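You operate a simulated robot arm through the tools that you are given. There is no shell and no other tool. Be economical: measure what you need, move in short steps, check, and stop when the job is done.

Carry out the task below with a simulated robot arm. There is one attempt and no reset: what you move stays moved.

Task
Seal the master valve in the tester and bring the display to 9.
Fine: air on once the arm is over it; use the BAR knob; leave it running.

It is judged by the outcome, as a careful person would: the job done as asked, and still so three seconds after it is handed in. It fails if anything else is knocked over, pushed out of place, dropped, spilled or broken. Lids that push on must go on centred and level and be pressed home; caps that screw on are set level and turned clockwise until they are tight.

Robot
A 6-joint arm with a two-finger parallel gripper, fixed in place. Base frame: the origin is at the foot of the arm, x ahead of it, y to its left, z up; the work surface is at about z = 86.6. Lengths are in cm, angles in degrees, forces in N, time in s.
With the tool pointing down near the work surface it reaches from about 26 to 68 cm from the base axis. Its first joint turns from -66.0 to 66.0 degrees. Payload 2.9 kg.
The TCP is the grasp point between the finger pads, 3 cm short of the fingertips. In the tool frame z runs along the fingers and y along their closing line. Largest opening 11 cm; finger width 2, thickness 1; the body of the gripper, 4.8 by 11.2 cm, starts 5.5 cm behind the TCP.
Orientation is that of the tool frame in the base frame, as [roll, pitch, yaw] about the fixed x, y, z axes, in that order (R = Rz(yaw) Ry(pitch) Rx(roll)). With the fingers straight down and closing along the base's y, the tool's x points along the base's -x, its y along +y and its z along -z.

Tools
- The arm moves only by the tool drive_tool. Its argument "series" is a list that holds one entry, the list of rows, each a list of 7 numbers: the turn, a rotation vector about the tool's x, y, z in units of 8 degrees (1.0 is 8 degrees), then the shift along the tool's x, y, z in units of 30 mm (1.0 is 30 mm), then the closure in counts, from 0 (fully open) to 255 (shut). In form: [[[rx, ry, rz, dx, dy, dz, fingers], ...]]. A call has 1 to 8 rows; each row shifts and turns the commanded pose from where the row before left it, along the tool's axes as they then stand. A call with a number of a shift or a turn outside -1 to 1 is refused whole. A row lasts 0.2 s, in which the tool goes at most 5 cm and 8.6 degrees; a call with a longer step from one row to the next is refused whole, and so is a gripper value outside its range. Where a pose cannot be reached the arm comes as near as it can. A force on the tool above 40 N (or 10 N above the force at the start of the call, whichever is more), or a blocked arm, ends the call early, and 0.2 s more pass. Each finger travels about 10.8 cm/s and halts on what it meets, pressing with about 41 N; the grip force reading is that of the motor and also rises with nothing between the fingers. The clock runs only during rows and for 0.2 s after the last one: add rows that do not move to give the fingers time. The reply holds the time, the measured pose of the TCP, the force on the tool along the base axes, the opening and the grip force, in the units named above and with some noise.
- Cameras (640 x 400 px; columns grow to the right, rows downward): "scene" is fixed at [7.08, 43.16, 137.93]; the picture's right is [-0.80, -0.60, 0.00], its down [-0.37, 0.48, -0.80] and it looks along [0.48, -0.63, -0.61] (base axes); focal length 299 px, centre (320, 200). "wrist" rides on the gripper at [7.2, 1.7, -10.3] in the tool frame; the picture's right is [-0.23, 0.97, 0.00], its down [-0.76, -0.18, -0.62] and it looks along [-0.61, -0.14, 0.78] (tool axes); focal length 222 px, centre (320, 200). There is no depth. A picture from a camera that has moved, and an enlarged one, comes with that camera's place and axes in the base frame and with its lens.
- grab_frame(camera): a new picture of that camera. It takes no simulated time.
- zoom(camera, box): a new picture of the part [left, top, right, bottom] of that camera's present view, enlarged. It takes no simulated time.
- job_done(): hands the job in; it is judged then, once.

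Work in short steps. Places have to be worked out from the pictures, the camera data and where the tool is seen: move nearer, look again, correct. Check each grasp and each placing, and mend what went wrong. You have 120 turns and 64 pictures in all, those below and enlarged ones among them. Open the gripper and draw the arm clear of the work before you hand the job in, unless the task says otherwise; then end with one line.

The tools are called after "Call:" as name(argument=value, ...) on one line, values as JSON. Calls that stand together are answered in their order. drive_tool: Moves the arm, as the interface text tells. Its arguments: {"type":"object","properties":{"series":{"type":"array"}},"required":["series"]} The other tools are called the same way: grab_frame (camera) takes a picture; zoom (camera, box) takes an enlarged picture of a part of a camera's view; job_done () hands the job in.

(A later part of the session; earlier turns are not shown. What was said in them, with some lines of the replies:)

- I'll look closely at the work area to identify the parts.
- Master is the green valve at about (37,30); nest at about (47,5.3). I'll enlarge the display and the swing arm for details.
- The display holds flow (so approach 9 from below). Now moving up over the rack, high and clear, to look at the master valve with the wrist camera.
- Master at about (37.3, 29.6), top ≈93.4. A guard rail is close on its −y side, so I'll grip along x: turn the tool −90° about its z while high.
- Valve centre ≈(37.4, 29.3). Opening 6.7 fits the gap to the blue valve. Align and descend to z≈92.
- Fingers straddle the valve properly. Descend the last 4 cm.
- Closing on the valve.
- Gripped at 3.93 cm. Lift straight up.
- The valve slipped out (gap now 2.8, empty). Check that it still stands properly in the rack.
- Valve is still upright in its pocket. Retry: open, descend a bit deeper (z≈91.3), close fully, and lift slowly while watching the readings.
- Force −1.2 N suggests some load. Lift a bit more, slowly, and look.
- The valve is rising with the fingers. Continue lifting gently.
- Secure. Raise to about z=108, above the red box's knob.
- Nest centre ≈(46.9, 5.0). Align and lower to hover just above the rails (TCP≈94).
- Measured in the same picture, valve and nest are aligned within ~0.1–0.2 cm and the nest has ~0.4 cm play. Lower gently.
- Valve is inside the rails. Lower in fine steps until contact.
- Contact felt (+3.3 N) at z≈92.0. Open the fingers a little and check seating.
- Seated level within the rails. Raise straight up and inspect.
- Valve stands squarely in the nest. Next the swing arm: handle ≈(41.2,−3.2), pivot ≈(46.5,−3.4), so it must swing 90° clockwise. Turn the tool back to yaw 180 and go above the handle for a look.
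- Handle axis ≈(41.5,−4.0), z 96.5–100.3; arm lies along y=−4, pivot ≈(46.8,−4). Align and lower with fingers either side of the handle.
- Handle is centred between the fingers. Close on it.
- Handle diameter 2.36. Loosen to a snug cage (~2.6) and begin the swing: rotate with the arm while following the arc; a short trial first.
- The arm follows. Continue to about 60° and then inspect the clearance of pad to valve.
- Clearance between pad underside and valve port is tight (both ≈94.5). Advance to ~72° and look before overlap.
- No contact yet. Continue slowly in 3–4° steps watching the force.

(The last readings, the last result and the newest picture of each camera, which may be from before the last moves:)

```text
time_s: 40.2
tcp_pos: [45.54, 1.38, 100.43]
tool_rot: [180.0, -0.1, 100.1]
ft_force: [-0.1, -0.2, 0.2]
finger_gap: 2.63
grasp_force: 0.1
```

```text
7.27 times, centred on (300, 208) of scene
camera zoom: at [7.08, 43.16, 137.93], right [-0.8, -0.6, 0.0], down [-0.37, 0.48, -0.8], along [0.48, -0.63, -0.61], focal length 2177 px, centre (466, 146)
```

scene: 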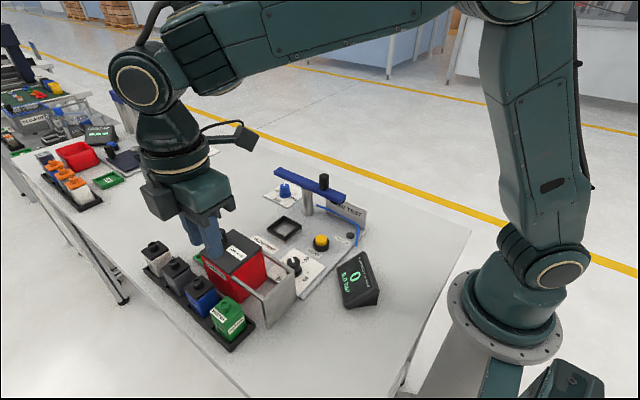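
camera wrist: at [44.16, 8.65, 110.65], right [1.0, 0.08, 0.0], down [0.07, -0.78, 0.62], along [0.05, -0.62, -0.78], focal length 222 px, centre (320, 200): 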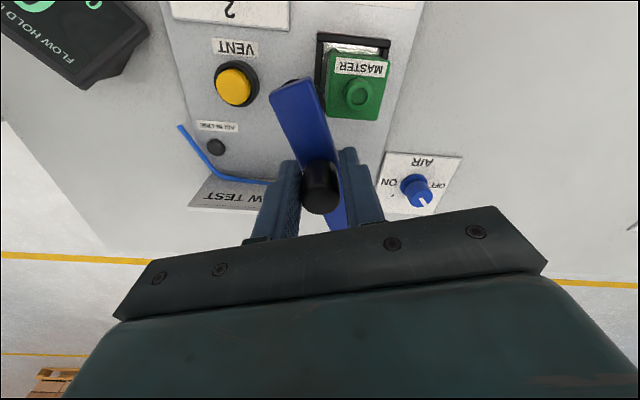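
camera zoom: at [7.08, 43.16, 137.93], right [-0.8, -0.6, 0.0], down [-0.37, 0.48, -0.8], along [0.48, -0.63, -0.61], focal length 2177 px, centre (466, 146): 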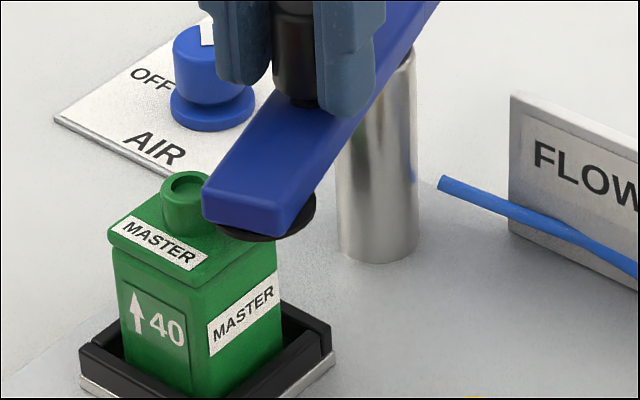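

No resistance. Continue to ~90°.

Call:
drive_tool(series=[[[0, 0, 0.4, 0, 0.1, 0, 194], [0, 0, 0.3, 0, 0.075, 0, 194], [0, 0, 0, 0, 0, 0, 194]]])

Call:
drive_tool(series=[[[0, 0, 0.25, 0, 0.06, 0, 194], [0, 0, 0.2, 0, 0.06, 0, 194], [0, 0, 0, 0, 0, 0, 194]]])

Call:
zoom(camera="scene", box=[255, 180, 335, 245])

Call:
grab_frame(camera="wrist")

```text
time_s: 41.0
tcp_pos: [45.94, 1.56, 100.38]
tool_rot: [180.0, 0.0, 94.4]
ft_force: [-0.4, 0.4, -0.8]
finger_gap: 2.63
grasp_force: 0.2
```

```text
time_s: 41.8
tcp_pos: [46.3, 1.52, 100.29]
tool_rot: [179.9, 0.0, 90.8]
ft_force: [-0.5, 0.7, -0.2]
finger_gap: 2.64
grasp_force: 0.1
```

```text
6.15 times, centred on (295, 212) of scene
camera zoom: at [7.08, 43.16, 137.93], right [-0.8, -0.6, 0.0], down [-0.37, 0.48, -0.8], along [0.48, -0.63, -0.61], focal length 1842 px, centre (474, 123)
```

zoom: 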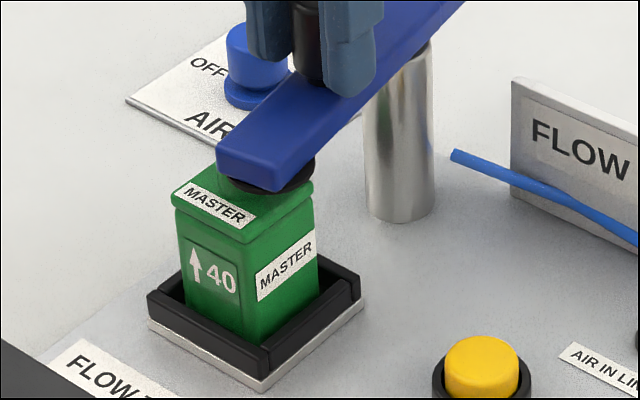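

```text
22 pictures are left
camera wrist: at [47.95, 8.79, 110.65], right [0.98, -0.21, 0.0], down [-0.17, -0.76, 0.62], along [-0.13, -0.61, -0.78], focal length 222 px, centre (320, 200)
```

wrist: 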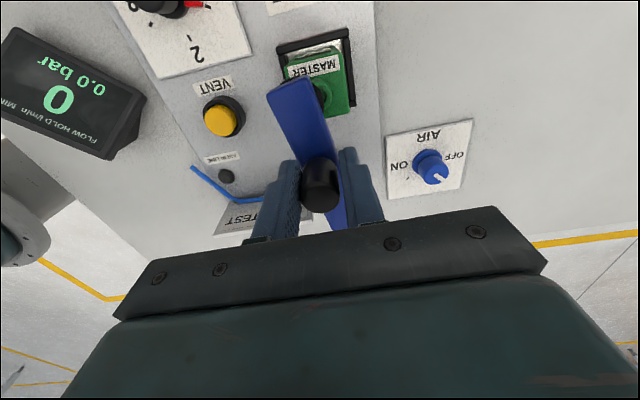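

The arm is still ~10° short (its end at x≈45.5, valve port at x≈47.2). Push on in +x in small steps.

Call:
drive_tool(series=[[[0, 0, 0, 0, 0.1, 0, 194], [0, 0, 0, 0.02, 0.1, 0, 194], [0, 0, 0, 0, 0, 0, 194]]])

Call:
drive_tool(series=[[[0, 0, 0.1, 0, 0.06, 0, 194], [0, 0, 0, 0, 0.04, 0, 194], [0, 0, 0, 0, 0, 0, 194]]])

Call:
grab_frame(camera="wrist")

```text
time_s: 42.6
tcp_pos: [46.89, 1.67, 100.3]
tool_rot: [179.9, 0.0, 90.8]
ft_force: [0.4, 0.4, 0.2]
finger_gap: 2.64
grasp_force: 0.0
```

```text
time_s: 43.4
tcp_pos: [47.35, 1.57, 100.29]
tool_rot: [-179.9, -0.1, 90.0]
ft_force: [-3.6, 0.7, 0.3]
finger_gap: 2.81
grasp_force: 2.3
```

```text
21 pictures are left
camera wrist: at [48.94, 8.88, 110.65], right [0.97, -0.23, 0.0], down [-0.18, -0.76, 0.62], along [-0.14, -0.61, -0.78], focal length 222 px, centre (320, 200)
```

wrist: 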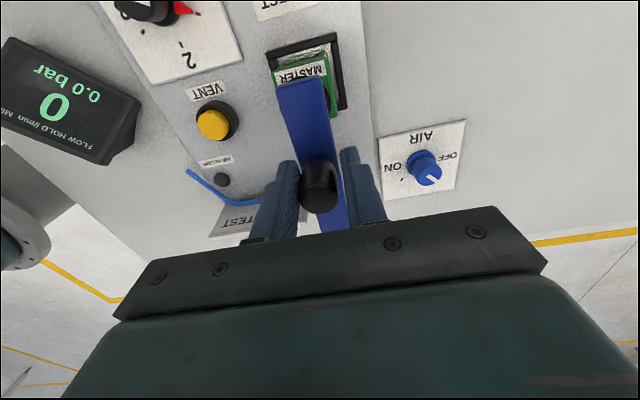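

Light resistance (−3.6 N) with the arm now square at 90° (x≈47.25): probably the end stop. Verify in the scene view.

Call:
zoom(camera="scene", box=[255, 180, 335, 245])

```text
6.15 times, centred on (295, 212) of scene
camera zoom: at [7.07, 43.16, 137.93], right [-0.8, -0.6, 0.0], down [-0.37, 0.48, -0.8], along [0.48, -0.63, -0.61], focal length 1842 px, centre (474, 123)
```

zoom: 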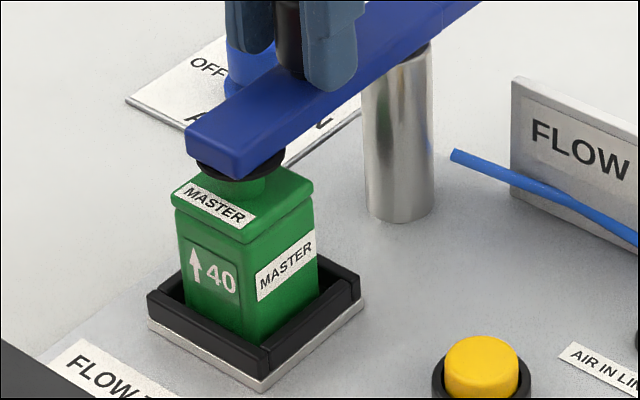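

Pad sits right over the port; valve unmoved. Open the fingers and rise off the handle.

Call:
drive_tool(series=[[[0, 0, 0, 0, 0, 0, 185], [0, 0, 0, 0, 0, 0, 150], [0, 0, 0, 0, 0, 0, 140], [0, 0, 0, 0, 0, -0.5, 140], [0, 0, 0, 0, 0, -1, 140], [0, 0, 0, 0, 0, -1, 140], [0, 0, 0, 0, 0, -0.5, 140], [0, 0, 0, 0, 0, 0, 140]]])

Call:
drive_tool(series=[[[0, 0, -1, 0, 0.5, 0, 140], [0, 0, -1, 0, 0.5, 0, 140], [0, 0, -1, 0, 0.5, 0, 140], [0, 0, -1, 0, 0.5, 0, 140], [0, 0, -1, 0, 0, 0, 140], [0, 0, -1, 0, 0, 0, 140], [0, 0, -1, 0, 0, 0, 140], [0, 0, -1, 0, 0, 0, 140]]])

Call:
drive_tool(series=[[[0, 0, -1, 0, 0, 0, 140], [0, 0, -1, 0, 0, 0, 140], [0, 0, -1, 0, 0, 0, 140], [0, 0, -0.25, 0, 0, 0, 140], [0, 0, 0, 0, 0, 0, 140]]])

```text
time_s: 45.2
tcp_pos: [47.18, 1.58, 109.34]
tool_rot: [180.0, 0.0, 90.1]
ft_force: [-0.3, 0.0, -0.2]
finger_gap: 4.98
grasp_force: 0.0
```

```text
time_s: 47.0
tcp_pos: [53.07, 2.8, 109.3]
tool_rot: [179.9, -0.1, 154.2]
ft_force: [0.0, 1.2, 0.0]
finger_gap: 4.94
grasp_force: 0.1
```

```text
time_s: 48.2
tcp_pos: [52.99, 2.84, 109.22]
tool_rot: [-180.0, 0.1, -180.0]
ft_force: [-0.4, -0.1, 0.5]
finger_gap: 4.98
grasp_force: 0.1
```

Move over the AIR knob's estimated place (≈56.2,−4.9) and look.

Call:
drive_tool(series=[[[0, 0, 0, -0.36, -0.85, 0.3, 140], [0, 0, 0, -0.36, -0.85, 0.5, 140], [0, 0, 0, -0.35, -0.87, 0.5, 140], [0, 0, 0, 0, 0, 0.4, 140], [0, 0, 0, 0, 0, 0, 140]]])

Call:
grab_frame(camera="wrist")

Call:
zoom(camera="scene", box=[240, 100, 380, 310])

```text
time_s: 49.4
tcp_pos: [56.32, -4.91, 104.03]
tool_rot: [-180.0, 0.0, -180.0]
ft_force: [0.0, 0.0, -0.9]
finger_gap: 4.96
grasp_force: 0.0
```

```text
19 pictures are left
camera wrist: at [49.06, -3.21, 114.49], right [0.23, 0.97, 0.0], down [0.76, -0.18, 0.62], along [0.61, -0.14, -0.78], focal length 222 px, centre (320, 200)
```

wrist: 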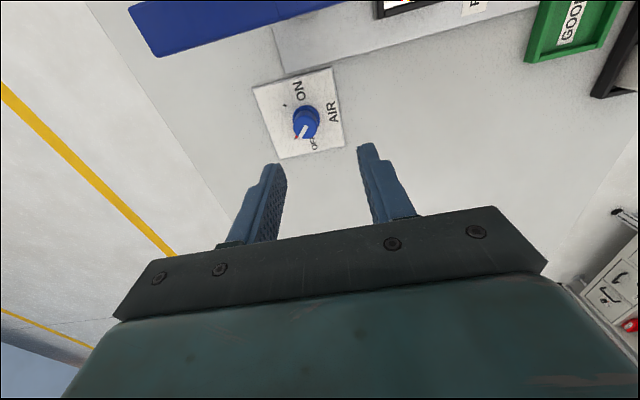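

```text
1.90 times, centred on (310, 205) of scene
camera zoom: at [7.08, 43.16, 137.93], right [-0.8, -0.6, 0.0], down [-0.37, 0.48, -0.8], along [0.48, -0.63, -0.61], focal length 570 px, centre (339, 190)
```

zoom: 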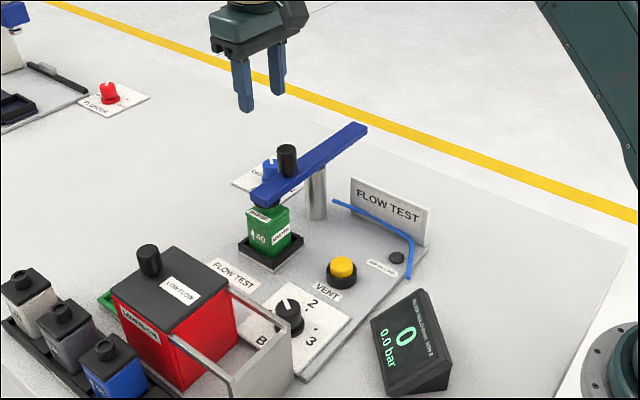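

AIR knob is farther: ≈(57.7,−6.8), top ≈90. Shift over it and re-measure.

Call:
drive_tool(series=[[[0, 0, 0, -0.43, -0.6, 0.5, 140], [0, 0, 0, 0, 0, 0.8, 140], [0, 0, 0, 0, 0, 0.7, 140], [0, 0, 0, 0, 0, 0, 140]]])

Call:
zoom(camera="wrist", box=[210, 60, 430, 220])

```text
time_s: 50.4
tcp_pos: [57.55, -6.68, 98.05]
tool_rot: [179.9, 0.0, 179.9]
ft_force: [0.0, 0.5, 1.2]
finger_gap: 4.96
grasp_force: 0.0
```

```text
2.50 times, centred on (320, 140) of wrist
camera zoom: at [50.33, -4.98, 108.45], right [0.23, 0.97, 0.0], down [0.76, -0.18, 0.62], along [0.61, -0.14, -0.78], focal length 555 px, centre (320, 350)
```

zoom: 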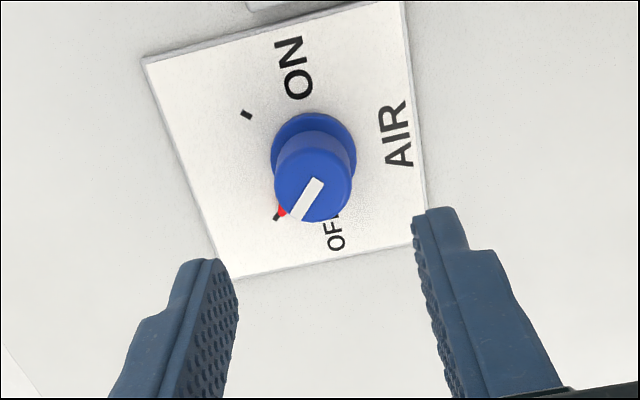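

AIR knob axis ≈(57.4,−6.8), top ≈90.2; ON is ~90° clockwise. Descend around it and grip.

Call:
drive_tool(series=[[[0, 0, 0, 0.05, -0.045, 0.6, 140], [0, 0, 0, 0, 0, 0.8, 140], [0, 0, 0, 0, 0, 0.6, 140], [0, 0, 0, 0, 0, 0.3, 140], [0, 0, 0, 0, 0, 0, 140]]])

Call:
drive_tool(series=[[[0, 0, 0, 0, 0, 0, 190], [0, 0, 0, 0, 0, 0, 210], [0, 0, 0, 0, 0, 0, 220], [0, 0, 0, 0, 0, 0, 220]]])

```text
time_s: 51.6
tcp_pos: [57.38, -6.8, 91.31]
tool_rot: [-179.9, 0.0, -180.0]
ft_force: [0.5, -0.2, 0.2]
finger_gap: 4.98
grasp_force: 0.0
```

```text
time_s: 52.6
tcp_pos: [57.4, -6.97, 91.29]
tool_rot: [180.0, 0.0, 179.8]
ft_force: [-0.1, -19.9, -2.5]
finger_gap: 2.74
grasp_force: 44.7
```

Gripped (2.74), but a side load of −20 N in y says I'm off-centre; ease a little toward −y.

Call:
drive_tool(series=[[[0, 0, 0, 0, -0.04, 0, 220], [0, 0, 0, 0, 0, 0, 220]]])

```text
time_s: 53.2
tcp_pos: [57.3, -7.06, 91.34]
tool_rot: [180.0, 0.1, 179.9]
ft_force: [0.8, -19.1, -5.4]
finger_gap: 2.76
grasp_force: 44.9
```

Call:
drive_tool(series=[[[0, 0, 0, 0, -0.05, 0, 220], [0, 0, 0, 0, 0, 0, 220]]])

```text
time_s: 53.8
tcp_pos: [57.44, -6.91, 91.2]
tool_rot: [179.9, 0.0, -180.0]
ft_force: [0.2, -9.4, -3.1]
finger_gap: 2.76
grasp_force: 44.6
```

Side load halves; one more nudge.

Call:
drive_tool(series=[[[0, 0, 0, 0, -0.04, 0, 220], [0, 0, 0, 0, 0, 0, 220]]])

```text
time_s: 54.4
tcp_pos: [57.45, -7.14, 91.27]
tool_rot: [180.0, 0.0, -179.7]
ft_force: [3.1, 3.8, -0.7]
finger_gap: 2.74
grasp_force: 45.1
```

Centred now. Turn clockwise in 8° steps.

Call:
drive_tool(series=[[[0, 0, 0.7, 0, 0, 0, 220], [0, 0, 0.9, 0, 0, 0, 220], [0, 0, 0.9, 0, 0, 0, 220], [0, 0, 0.9, 0, 0, 0, 220], [0, 0, 0.9, 0, 0, 0, 220], [0, 0, 0.9, 0, 0, 0, 220], [0, 0, 0, 0, 0, 0, 220]]])

Call:
drive_tool(series=[[[0, 0, 0.9, 0, 0, 0, 220], [0, 0, 0.9, 0, 0, 0, 220], [0, 0, 0.9, 0, 0, 0, 220], [0, 0, 0.9, 0, 0, 0, 220], [0, 0, 0.9, 0, 0, 0, 220], [0, 0, 0.9, 0, 0, 0, 220], [0, 0, 0, 0, 0, 0, 220]]])

Call:
zoom(camera="scene", box=[240, 130, 380, 310])

```text
time_s: 56.0
tcp_pos: [57.48, -6.74, 91.31]
tool_rot: [179.7, 0.0, 139.0]
ft_force: [11.5, 28.4, -1.4]
finger_gap: 2.76
grasp_force: 45.1
```

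```text
time_s: 57.0
tcp_pos: [57.59, -6.68, 91.4]
tool_rot: [179.5, 0.0, 112.8]
ft_force: [5.7, 2.2, -4.3]
finger_gap: 2.79
grasp_force: 45.0
stopped in row 4: the force on the tool passed its limit (the readings are from after the stop); the commanded pose is now the measured one
```

```text
2.22 times, centred on (310, 220) of scene
camera zoom: at [7.11, 43.16, 137.93], right [-0.8, -0.6, 0.0], down [-0.37, 0.48, -0.8], along [0.48, -0.63, -0.61], focal length 665 px, centre (342, 156)
```

zoom: 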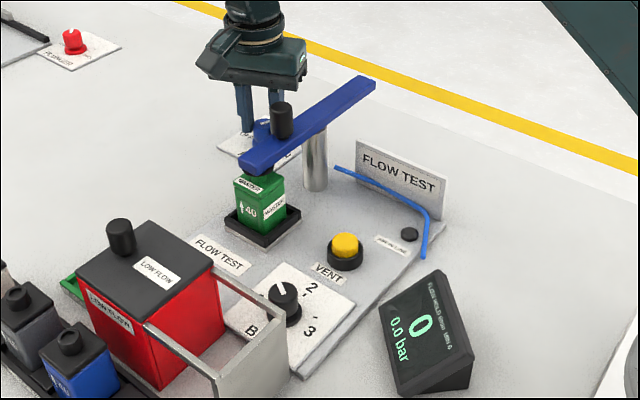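

67° turned; the stop was an off-centre side load, now relaxed. Continue the remaining turn.

Call:
drive_tool(series=[[[0, 0, 0.7, 0, 0, 0, 220], [0, 0, 0.7, 0, 0, 0, 220], [0, 0, 0.7, 0, 0, 0, 220], [0, 0, 0.7, 0, 0, 0, 220], [0, 0, 0, 0, 0, 0, 220]]])

Call:
zoom(camera="scene", box=[330, 245, 390, 310])

```text
time_s: 58.2
tcp_pos: [57.77, -6.57, 91.24]
tool_rot: [179.4, -0.3, 90.4]
ft_force: [26.8, 8.4, -13.6]
finger_gap: 2.77
grasp_force: 44.4
```

```text
6.15 times, centred on (360, 278) of scene
camera zoom: at [7.17, 43.18, 137.92], right [-0.8, -0.6, 0.0], down [-0.37, 0.48, -0.8], along [0.48, -0.63, -0.61], focal length 1842 px, centre (74, -277)
```

zoom: 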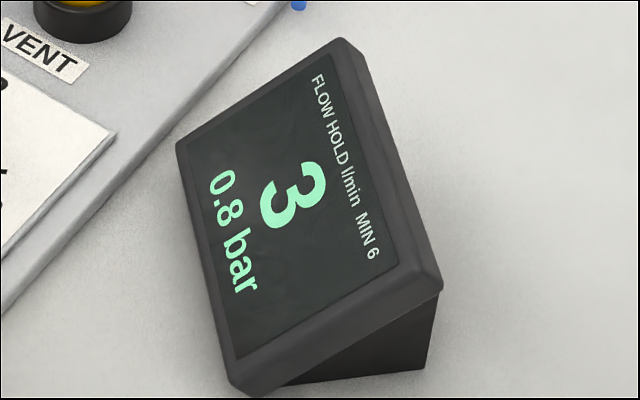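

Air is on: 0.8 bar, flow 3 — so 9 should be near 2.4 bar. Release the AIR knob and lift, unwinding the tool to yaw 180.

Call:
drive_tool(series=[[[0, 0, 0, 0, 0, 0, 180], [0, 0, 0, 0, 0, 0, 140], [0, 0, 0, 0, 0, 0, 130], [0, 0, 0, 0, 0, -0.6, 130], [0, 0, 0, 0, 0, -1, 130], [0, 0, 0, 0, 0, -1, 130], [0, 0, 0, 0, 0, -1, 130], [0, 0, 0, 0, 0, -1, 130]]])

Call:
drive_tool(series=[[[0, 0, 0, 0, 0, -1, 130], [0, 0, -1, 0, 0, -0.8, 130], [0, 0, -1, 0, 0, 0, 130], [0, 0, -1, 0, 0, 0, 130], [0, 0, -1, 0, 0, 0, 130], [0, 0, -1, 0, 0, 0, 130], [0, 0, -1, 0, 0, 0, 130], [0, 0, -1, 0, 0, 0, 130]]])

Call:
drive_tool(series=[[[0, 0, -1, 0, 0, 0, 130], [0, 0, -1, 0, 0, 0, 130], [0, 0, -1, 0, 0, 0, 130], [0, 0, -1, 0, 0, 0, 130], [0, 0, -0.2, 0, 0, 0, 130], [0, 0, 0, 0.9, 0.8, 0, 130], [0, 0, 0, 0.9, 0.9, 0, 130], [0, 0, 0, 0.9, 0.9, 0, 130]]])

Call:
drive_tool(series=[[[0, 0, 0, 0.9, 0.9, 0, 130], [0, 0, 0, 0.9, 0.9, 0, 130], [0, 0, 0, 0.9, 0.9, 0, 130], [0, 0, 0, 0.9, 0.9, 0, 130], [0, 0, 0, 0.5, 0.5, 0, 130], [0, 0, 0, 0, 0, 0.3, 130], [0, 0, 0, 0, 0, 0, 130]]])

```text
time_s: 60.0
tcp_pos: [57.51, -6.73, 105.2]
tool_rot: [179.6, -0.1, 90.3]
ft_force: [0.0, -0.5, 0.0]
finger_gap: 5.38
grasp_force: 0.0
```

```text
time_s: 61.8
tcp_pos: [57.5, -6.79, 110.64]
tool_rot: [179.6, 0.2, 146.6]
ft_force: [-0.2, 0.5, -0.4]
finger_gap: 5.38
grasp_force: 0.1
```

```text
time_s: 63.6
tcp_pos: [49.44, 1.12, 110.65]
tool_rot: [179.8, 0.4, 179.9]
ft_force: [0.2, 0.1, -0.7]
finger_gap: 5.37
grasp_force: 0.1
```

```text
time_s: 65.2
tcp_pos: [37.05, 13.47, 109.53]
tool_rot: [179.8, 0.4, 179.9]
ft_force: [0.0, -1.0, 0.1]
finger_gap: 5.37
grasp_force: 0.0
```

Now above the BAR knob; look with the wrist camera.

Call:
drive_tool(series=[[[0, 0, 0, 0, 0, 0.9, 130], [0, 0, 0, 0, 0, 0.9, 130], [0, 0, 0, 0, 0, 0.9, 130], [0, 0, 0, 0, 0, 0.5, 130], [0, 0, 0, 0, 0, 0, 130]]])

Call:
zoom(camera="wrist", box=[210, 60, 430, 220])

Call:
grab_frame(camera="scene")

```text
time_s: 66.4
tcp_pos: [37.09, 13.3, 99.97]
tool_rot: [179.8, 0.3, 179.8]
ft_force: [0.6, -0.5, 0.0]
finger_gap: 5.39
grasp_force: 0.0
```

```text
2.50 times, centred on (320, 140) of wrist
camera zoom: at [29.8, 15.11, 110.26], right [0.23, 0.97, 0.0], down [0.76, -0.18, 0.63], along [0.61, -0.14, -0.78], focal length 555 px, centre (320, 350)
```

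zoom: 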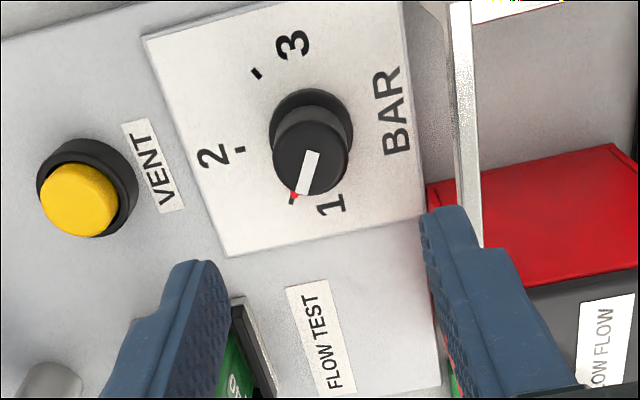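

```text
13 pictures are left
```

scene: 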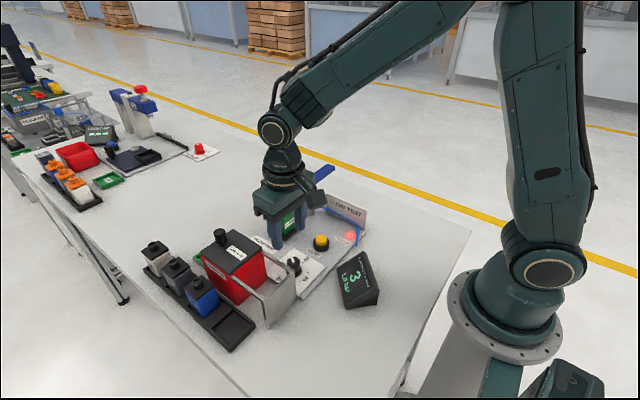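

BAR knob axis ≈(36.25,13.35), top ≈91; pointer at 1, flow 3 at 1 bar. Increase is clockwise, ~60° per bar. Descend and grip.

Call:
drive_tool(series=[[[0, 0, 0, 0.27, 0, 0.6, 130], [0, 0, 0, 0, 0, 0.8, 130], [0, 0, 0, 0, 0, 0.7, 130], [0, 0, 0, 0, 0, 0.4, 130], [0, 0, 0, 0, 0, 0.12, 130], [0, 0, 0, 0, 0, 0, 130]]])

Call:
drive_tool(series=[[[0, 0, 0, 0, 0, 0, 180], [0, 0, 0, 0, 0, 0, 190], [0, 0, 0, 0, 0, 0, 205], [0, 0, 0, 0, 0, 0, 205]]])

```text
time_s: 67.8
tcp_pos: [36.35, 13.38, 92.11]
tool_rot: [179.8, 0.4, 180.0]
ft_force: [0.4, 0.7, 0.0]
finger_gap: 5.39
grasp_force: 0.1
```

```text
time_s: 68.8
tcp_pos: [36.34, 13.22, 92.03]
tool_rot: [180.0, 0.3, 179.8]
ft_force: [1.0, -22.5, 0.5]
finger_gap: 2.74
grasp_force: 44.7
```

Same side load as before; shift −y by ~0.3 cm to centre.

Call:
drive_tool(series=[[[0, 0, 0, 0, -0.06, 0, 205], [0, 0, 0, 0, -0.05, 0, 205], [0, 0, 0, 0, 0, 0, 205]]])

```text
time_s: 69.6
tcp_pos: [36.31, 13.3, 92.11]
tool_rot: [179.7, 0.4, -179.9]
ft_force: [4.3, 0.2, -12.4]
finger_gap: 2.73
grasp_force: 44.4
```

Balanced. Turn clockwise ~45° and read the display.

Call:
drive_tool(series=[[[0, 0, 0.7, 0, 0, 0, 205], [0, 0, 0.9, 0, 0, 0, 205], [0, 0, 0.9, 0, 0, 0, 205], [0, 0, 0.9, 0, 0, 0, 205], [0, 0, 0.9, 0, 0, 0, 205], [0, 0, 0.9, 0, 0, 0, 205], [0, 0, 0, 0, 0, 0, 205]]])

Call:
zoom(camera="scene", box=[260, 230, 390, 320])

```text
time_s: 70.8
tcp_pos: [36.48, 13.42, 92.13]
tool_rot: [179.2, 0.1, 145.8]
ft_force: [3.0, 5.1, -7.7]
finger_gap: 2.74
grasp_force: 44.6
stopped in row 6: the force on the tool passed its limit (the readings are from after the stop); the commanded pose is now the measured one
```

```text
4.44 times, centred on (325, 275) of scene
camera zoom: at [7.1, 43.17, 137.92], right [-0.8, -0.6, 0.0], down [-0.37, 0.48, -0.8], along [0.48, -0.63, -0.61], focal length 1330 px, centre (298, -133)
```

zoom: 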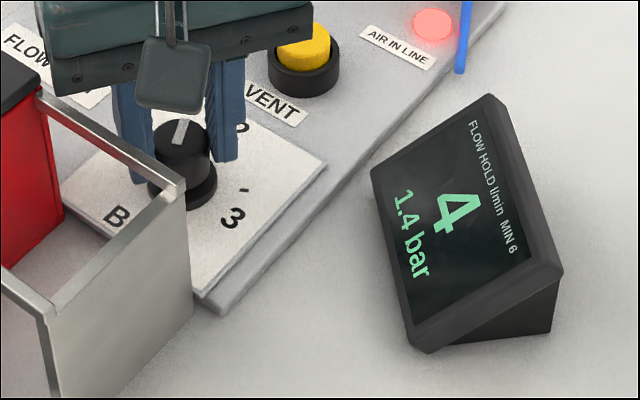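

1.4 bar → 4; about 3.1 l/min per bar, so target ≈2.85 bar, ~90° more. Turn another ~45°.

Call:
drive_tool(series=[[[0, 0, 0.7, 0, 0, 0, 205], [0, 0, 0.9, 0, 0, 0, 205], [0, 0, 0.9, 0, 0, 0, 205], [0, 0, 0.9, 0, 0, 0, 205], [0, 0, 0.9, 0, 0, 0, 205], [0, 0, 0.9, 0, 0, 0, 205], [0, 0, 0, 0, 0, 0, 205]]])

Call:
zoom(camera="scene", box=[260, 230, 390, 320])

```text
time_s: 72.4
tcp_pos: [36.62, 13.44, 92.14]
tool_rot: [179.1, -0.6, 104.2]
ft_force: [22.0, 24.4, -21.1]
finger_gap: 2.76
grasp_force: 45.3
```

```text
4.44 times, centred on (325, 275) of scene
camera zoom: at [7.16, 43.23, 137.9], right [-0.8, -0.6, 0.0], down [-0.37, 0.48, -0.8], along [0.48, -0.64, -0.61], focal length 1330 px, centre (298, -133)
```

zoom: 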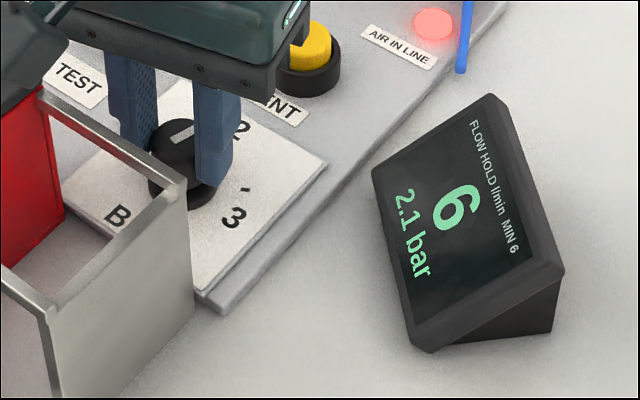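

2.1 bar → 6, ~60° per bar. To finish with low side load I'll regrip: open in place, rotate back 80°, close again.

Call:
drive_tool(series=[[[0, 0, 0, 0, 0, 0, 170], [0, 0, 0, 0, 0, 0, 130], [0, 0, 0, 0, 0, 0, 120], [0, 0, -1, 0, 0, 0, 120], [0, 0, -1, 0, 0, 0, 120], [0, 0, -1, 0, 0, 0, 120], [0, 0, -1, 0, 0, 0, 120], [0, 0, -1, 0, 0, 0, 120]]])

Call:
drive_tool(series=[[[0, 0, -1, 0, 0, 0, 120], [0, 0, -1, 0, 0, 0, 120], [0, 0, -1, 0, 0, 0, 120], [0, 0, -1, 0, 0, 0, 120], [0, 0, -0.6, 0, 0, 0, 120], [0, 0, 0, 0, 0, 0, 120]]])

```text
time_s: 74.2
tcp_pos: [36.38, 13.34, 92.11]
tool_rot: [179.3, 0.0, 144.4]
ft_force: [-0.2, -0.4, -0.5]
finger_gap: 5.82
grasp_force: 0.1
```

```text
time_s: 75.6
tcp_pos: [36.23, 13.27, 92.05]
tool_rot: [179.4, 0.5, -178.9]
ft_force: [-0.3, -0.3, 0.6]
finger_gap: 5.84
grasp_force: 0.0
```

Level the tool's small tilt and close more lightly this time to limit side loads.

Call:
drive_tool(series=[[[0.07, 0.06, 0, 0, 0, 0, 120], [0, 0, 0, 0, 0, 0, 170], [0, 0, 0, 0, 0, 0, 190], [0, 0, 0, 0, 0, 0, 196], [0, 0, 0, 0, 0, 0, 196]]])

```text
time_s: 76.8
tcp_pos: [36.43, 13.25, 92.17]
tool_rot: [-179.9, -0.1, -179.2]
ft_force: [1.2, -8.9, 1.7]
finger_gap: 2.94
grasp_force: 3.7
```

Call:
drive_tool(series=[[[0, 0, 0, 0, -0.02, 0, 200], [0, 0, 0, 0, 0, 0, 200]]])

```text
time_s: 77.4
tcp_pos: [36.43, 13.31, 92.05]
tool_rot: [180.0, 0.0, -179.0]
ft_force: [-0.5, -9.2, 3.6]
finger_gap: 2.85
grasp_force: 5.0
```

Call:
drive_tool(series=[[[0, 0, 0, 0, -0.05, 0, 205], [0, 0, 0, 0, 0, 0, 205], [0, 0, 0, 0, 0, 0, 205]]])

```text
time_s: 78.2
tcp_pos: [36.55, 13.19, 92.03]
tool_rot: [179.9, 0.1, -179.0]
ft_force: [-0.5, 3.9, -2.6]
finger_gap: 2.76
grasp_force: 44.8
```

Gripped and balanced. Turn ~38° (to ≈2.7 bar) and read.

Call:
drive_tool(series=[[[0, 0, 0.6, 0, 0, 0, 205], [0, 0, 0.8, 0, 0, 0, 205], [0, 0, 0.9, 0, 0, 0, 205], [0, 0, 0.9, 0, 0, 0, 205], [0, 0, 0.8, 0, 0, 0, 205], [0, 0, 0.7, 0, 0, 0, 205], [0, 0, 0, 0, 0, 0, 205]]])

Call:
zoom(camera="scene", box=[260, 230, 390, 320])

```text
time_s: 79.8
tcp_pos: [36.51, 13.44, 92.12]
tool_rot: [179.6, -0.1, 143.5]
ft_force: [8.6, 28.0, -7.1]
finger_gap: 2.72
grasp_force: 44.6
```

```text
4.44 times, centred on (325, 275) of scene
camera zoom: at [7.11, 43.23, 137.9], right [-0.8, -0.6, 0.0], down [-0.37, 0.48, -0.8], along [0.48, -0.64, -0.61], focal length 1330 px, centre (298, -133)
```

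zoom: 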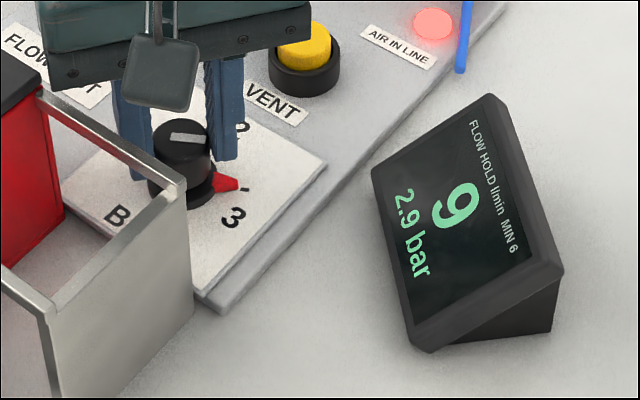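

Display shows 9 at 2.9 bar. Release and rise straight up.

Call:
drive_tool(series=[[[0, 0, 0, 0, 0, 0, 180], [0, 0, 0, 0, 0, 0, 130], [0, 0, 0, 0, 0, 0, 120], [0, 0, 0, 0, 0, -0.4, 120], [0, 0, 0, 0, 0, -0.9, 120], [0, 0, 0, 0, 0, -1, 120], [0, 0, 0, 0, 0, -1, 120], [0, 0, 0, 0, 0, -1, 120]]])

Call:
drive_tool(series=[[[0, 0, 0, 0, 0, -1, 60], [0, 0, 0, 0, 0, -1, 0], [0, 0, 0, 0, 0, -1, 0], [0, 0, 0, 0, 0, -0.5, 0], [0, 0, 0, 0, 0, 0, 0]]])

Call:
grab_frame(camera="scene")

Call:
zoom(camera="scene", box=[240, 170, 400, 320])

```text
time_s: 81.6
tcp_pos: [36.41, 13.11, 105.05]
tool_rot: [179.9, 0.0, 143.3]
ft_force: [-0.4, -0.2, -0.7]
finger_gap: 5.83
grasp_force: 0.0
```

```text
time_s: 82.8
tcp_pos: [36.33, 13.05, 115.55]
tool_rot: [179.9, 0.0, 143.4]
ft_force: [1.5, -0.6, -0.7]
finger_gap: 11.01
grasp_force: 0.0
```

```text
9 pictures are left
```

scene: 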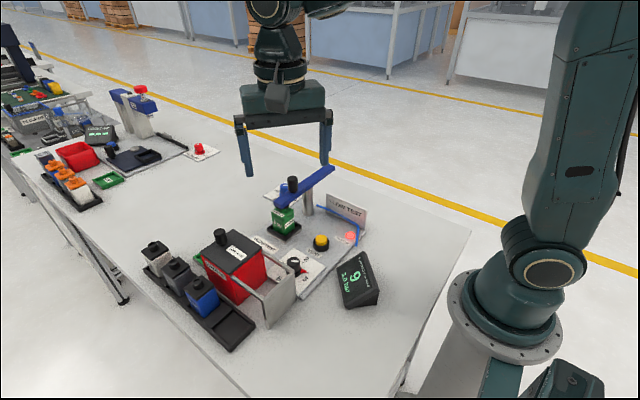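

```text
2.67 times, centred on (320, 245) of scene
camera zoom: at [7.08, 43.16, 137.93], right [-0.8, -0.6, 0.0], down [-0.37, 0.48, -0.8], along [0.48, -0.63, -0.61], focal length 798 px, centre (320, 80)
```

zoom: 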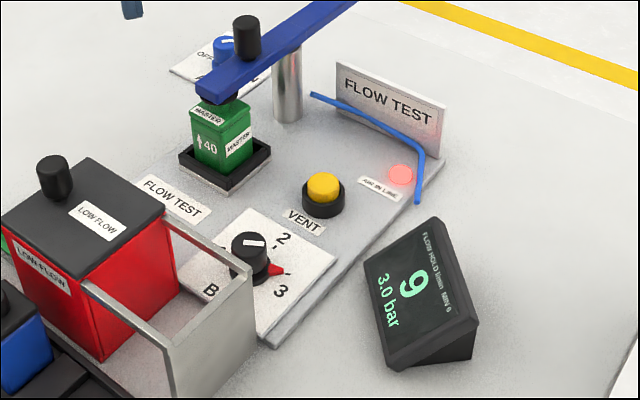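

Still 9 (3.0 bar). Draw the arm a little higher, let time pass, and confirm the reading is steady.

Call:
drive_tool(series=[[[0, 0, 0, 0, 0, -0.8, 0], [0, 0, 0, 0, 0, -0.5, 0], [0, 0, 0, 0, 0, 0, 0], [0, 0, 0, 0, 0, 0, 0], [0, 0, 0, 0, 0, 0, 0], [0, 0, 0, 0, 0, 0, 0], [0, 0, 0, 0, 0, 0, 0], [0, 0, 0, 0, 0, 0, 0]]])

Call:
drive_tool(series=[[[0, 0, 0, 0, 0, 0, 0], [0, 0, 0, 0, 0, 0, 0], [0, 0, 0, 0, 0, 0, 0], [0, 0, 0, 0, 0, 0, 0], [0, 0, 0, 0, 0, 0, 0], [0, 0, 0, 0, 0, 0, 0], [0, 0, 0, 0, 0, 0, 0], [0, 0, 0, 0, 0, 0, 0]]])

Call:
zoom(camera="scene", box=[240, 160, 400, 320])

```text
time_s: 84.6
tcp_pos: [36.46, 13.24, 119.39]
tool_rot: [-180.0, -0.1, 143.3]
ft_force: [0.0, -0.1, -0.5]
finger_gap: 11.0
grasp_force: 0.1
```

```text
time_s: 86.4
tcp_pos: [36.4, 13.19, 119.46]
tool_rot: [-180.0, 0.0, 143.4]
ft_force: [-0.9, -0.5, -0.5]
finger_gap: 10.99
grasp_force: 0.0
```

```text
2.50 times, centred on (320, 240) of scene
camera zoom: at [7.08, 43.16, 137.93], right [-0.8, -0.6, 0.0], down [-0.37, 0.48, -0.8], along [0.48, -0.63, -0.61], focal length 748 px, centre (320, 100)
```

zoom: 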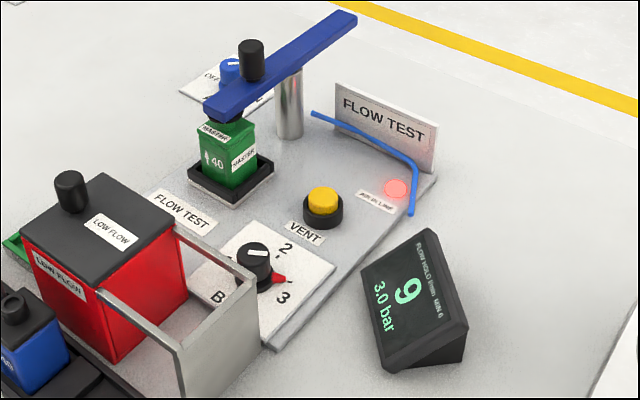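

The display is steady at 9, the valve is sealed under the arm, the air is on, and the gripper is open and clear. Handing in.

Call:
job_done()

```text
The job is handed in.
```

The master valve is sealed in the tester under the swing arm, with the air on and running, and the display was holding steady at 9 (3.0 bar) when I handed in.
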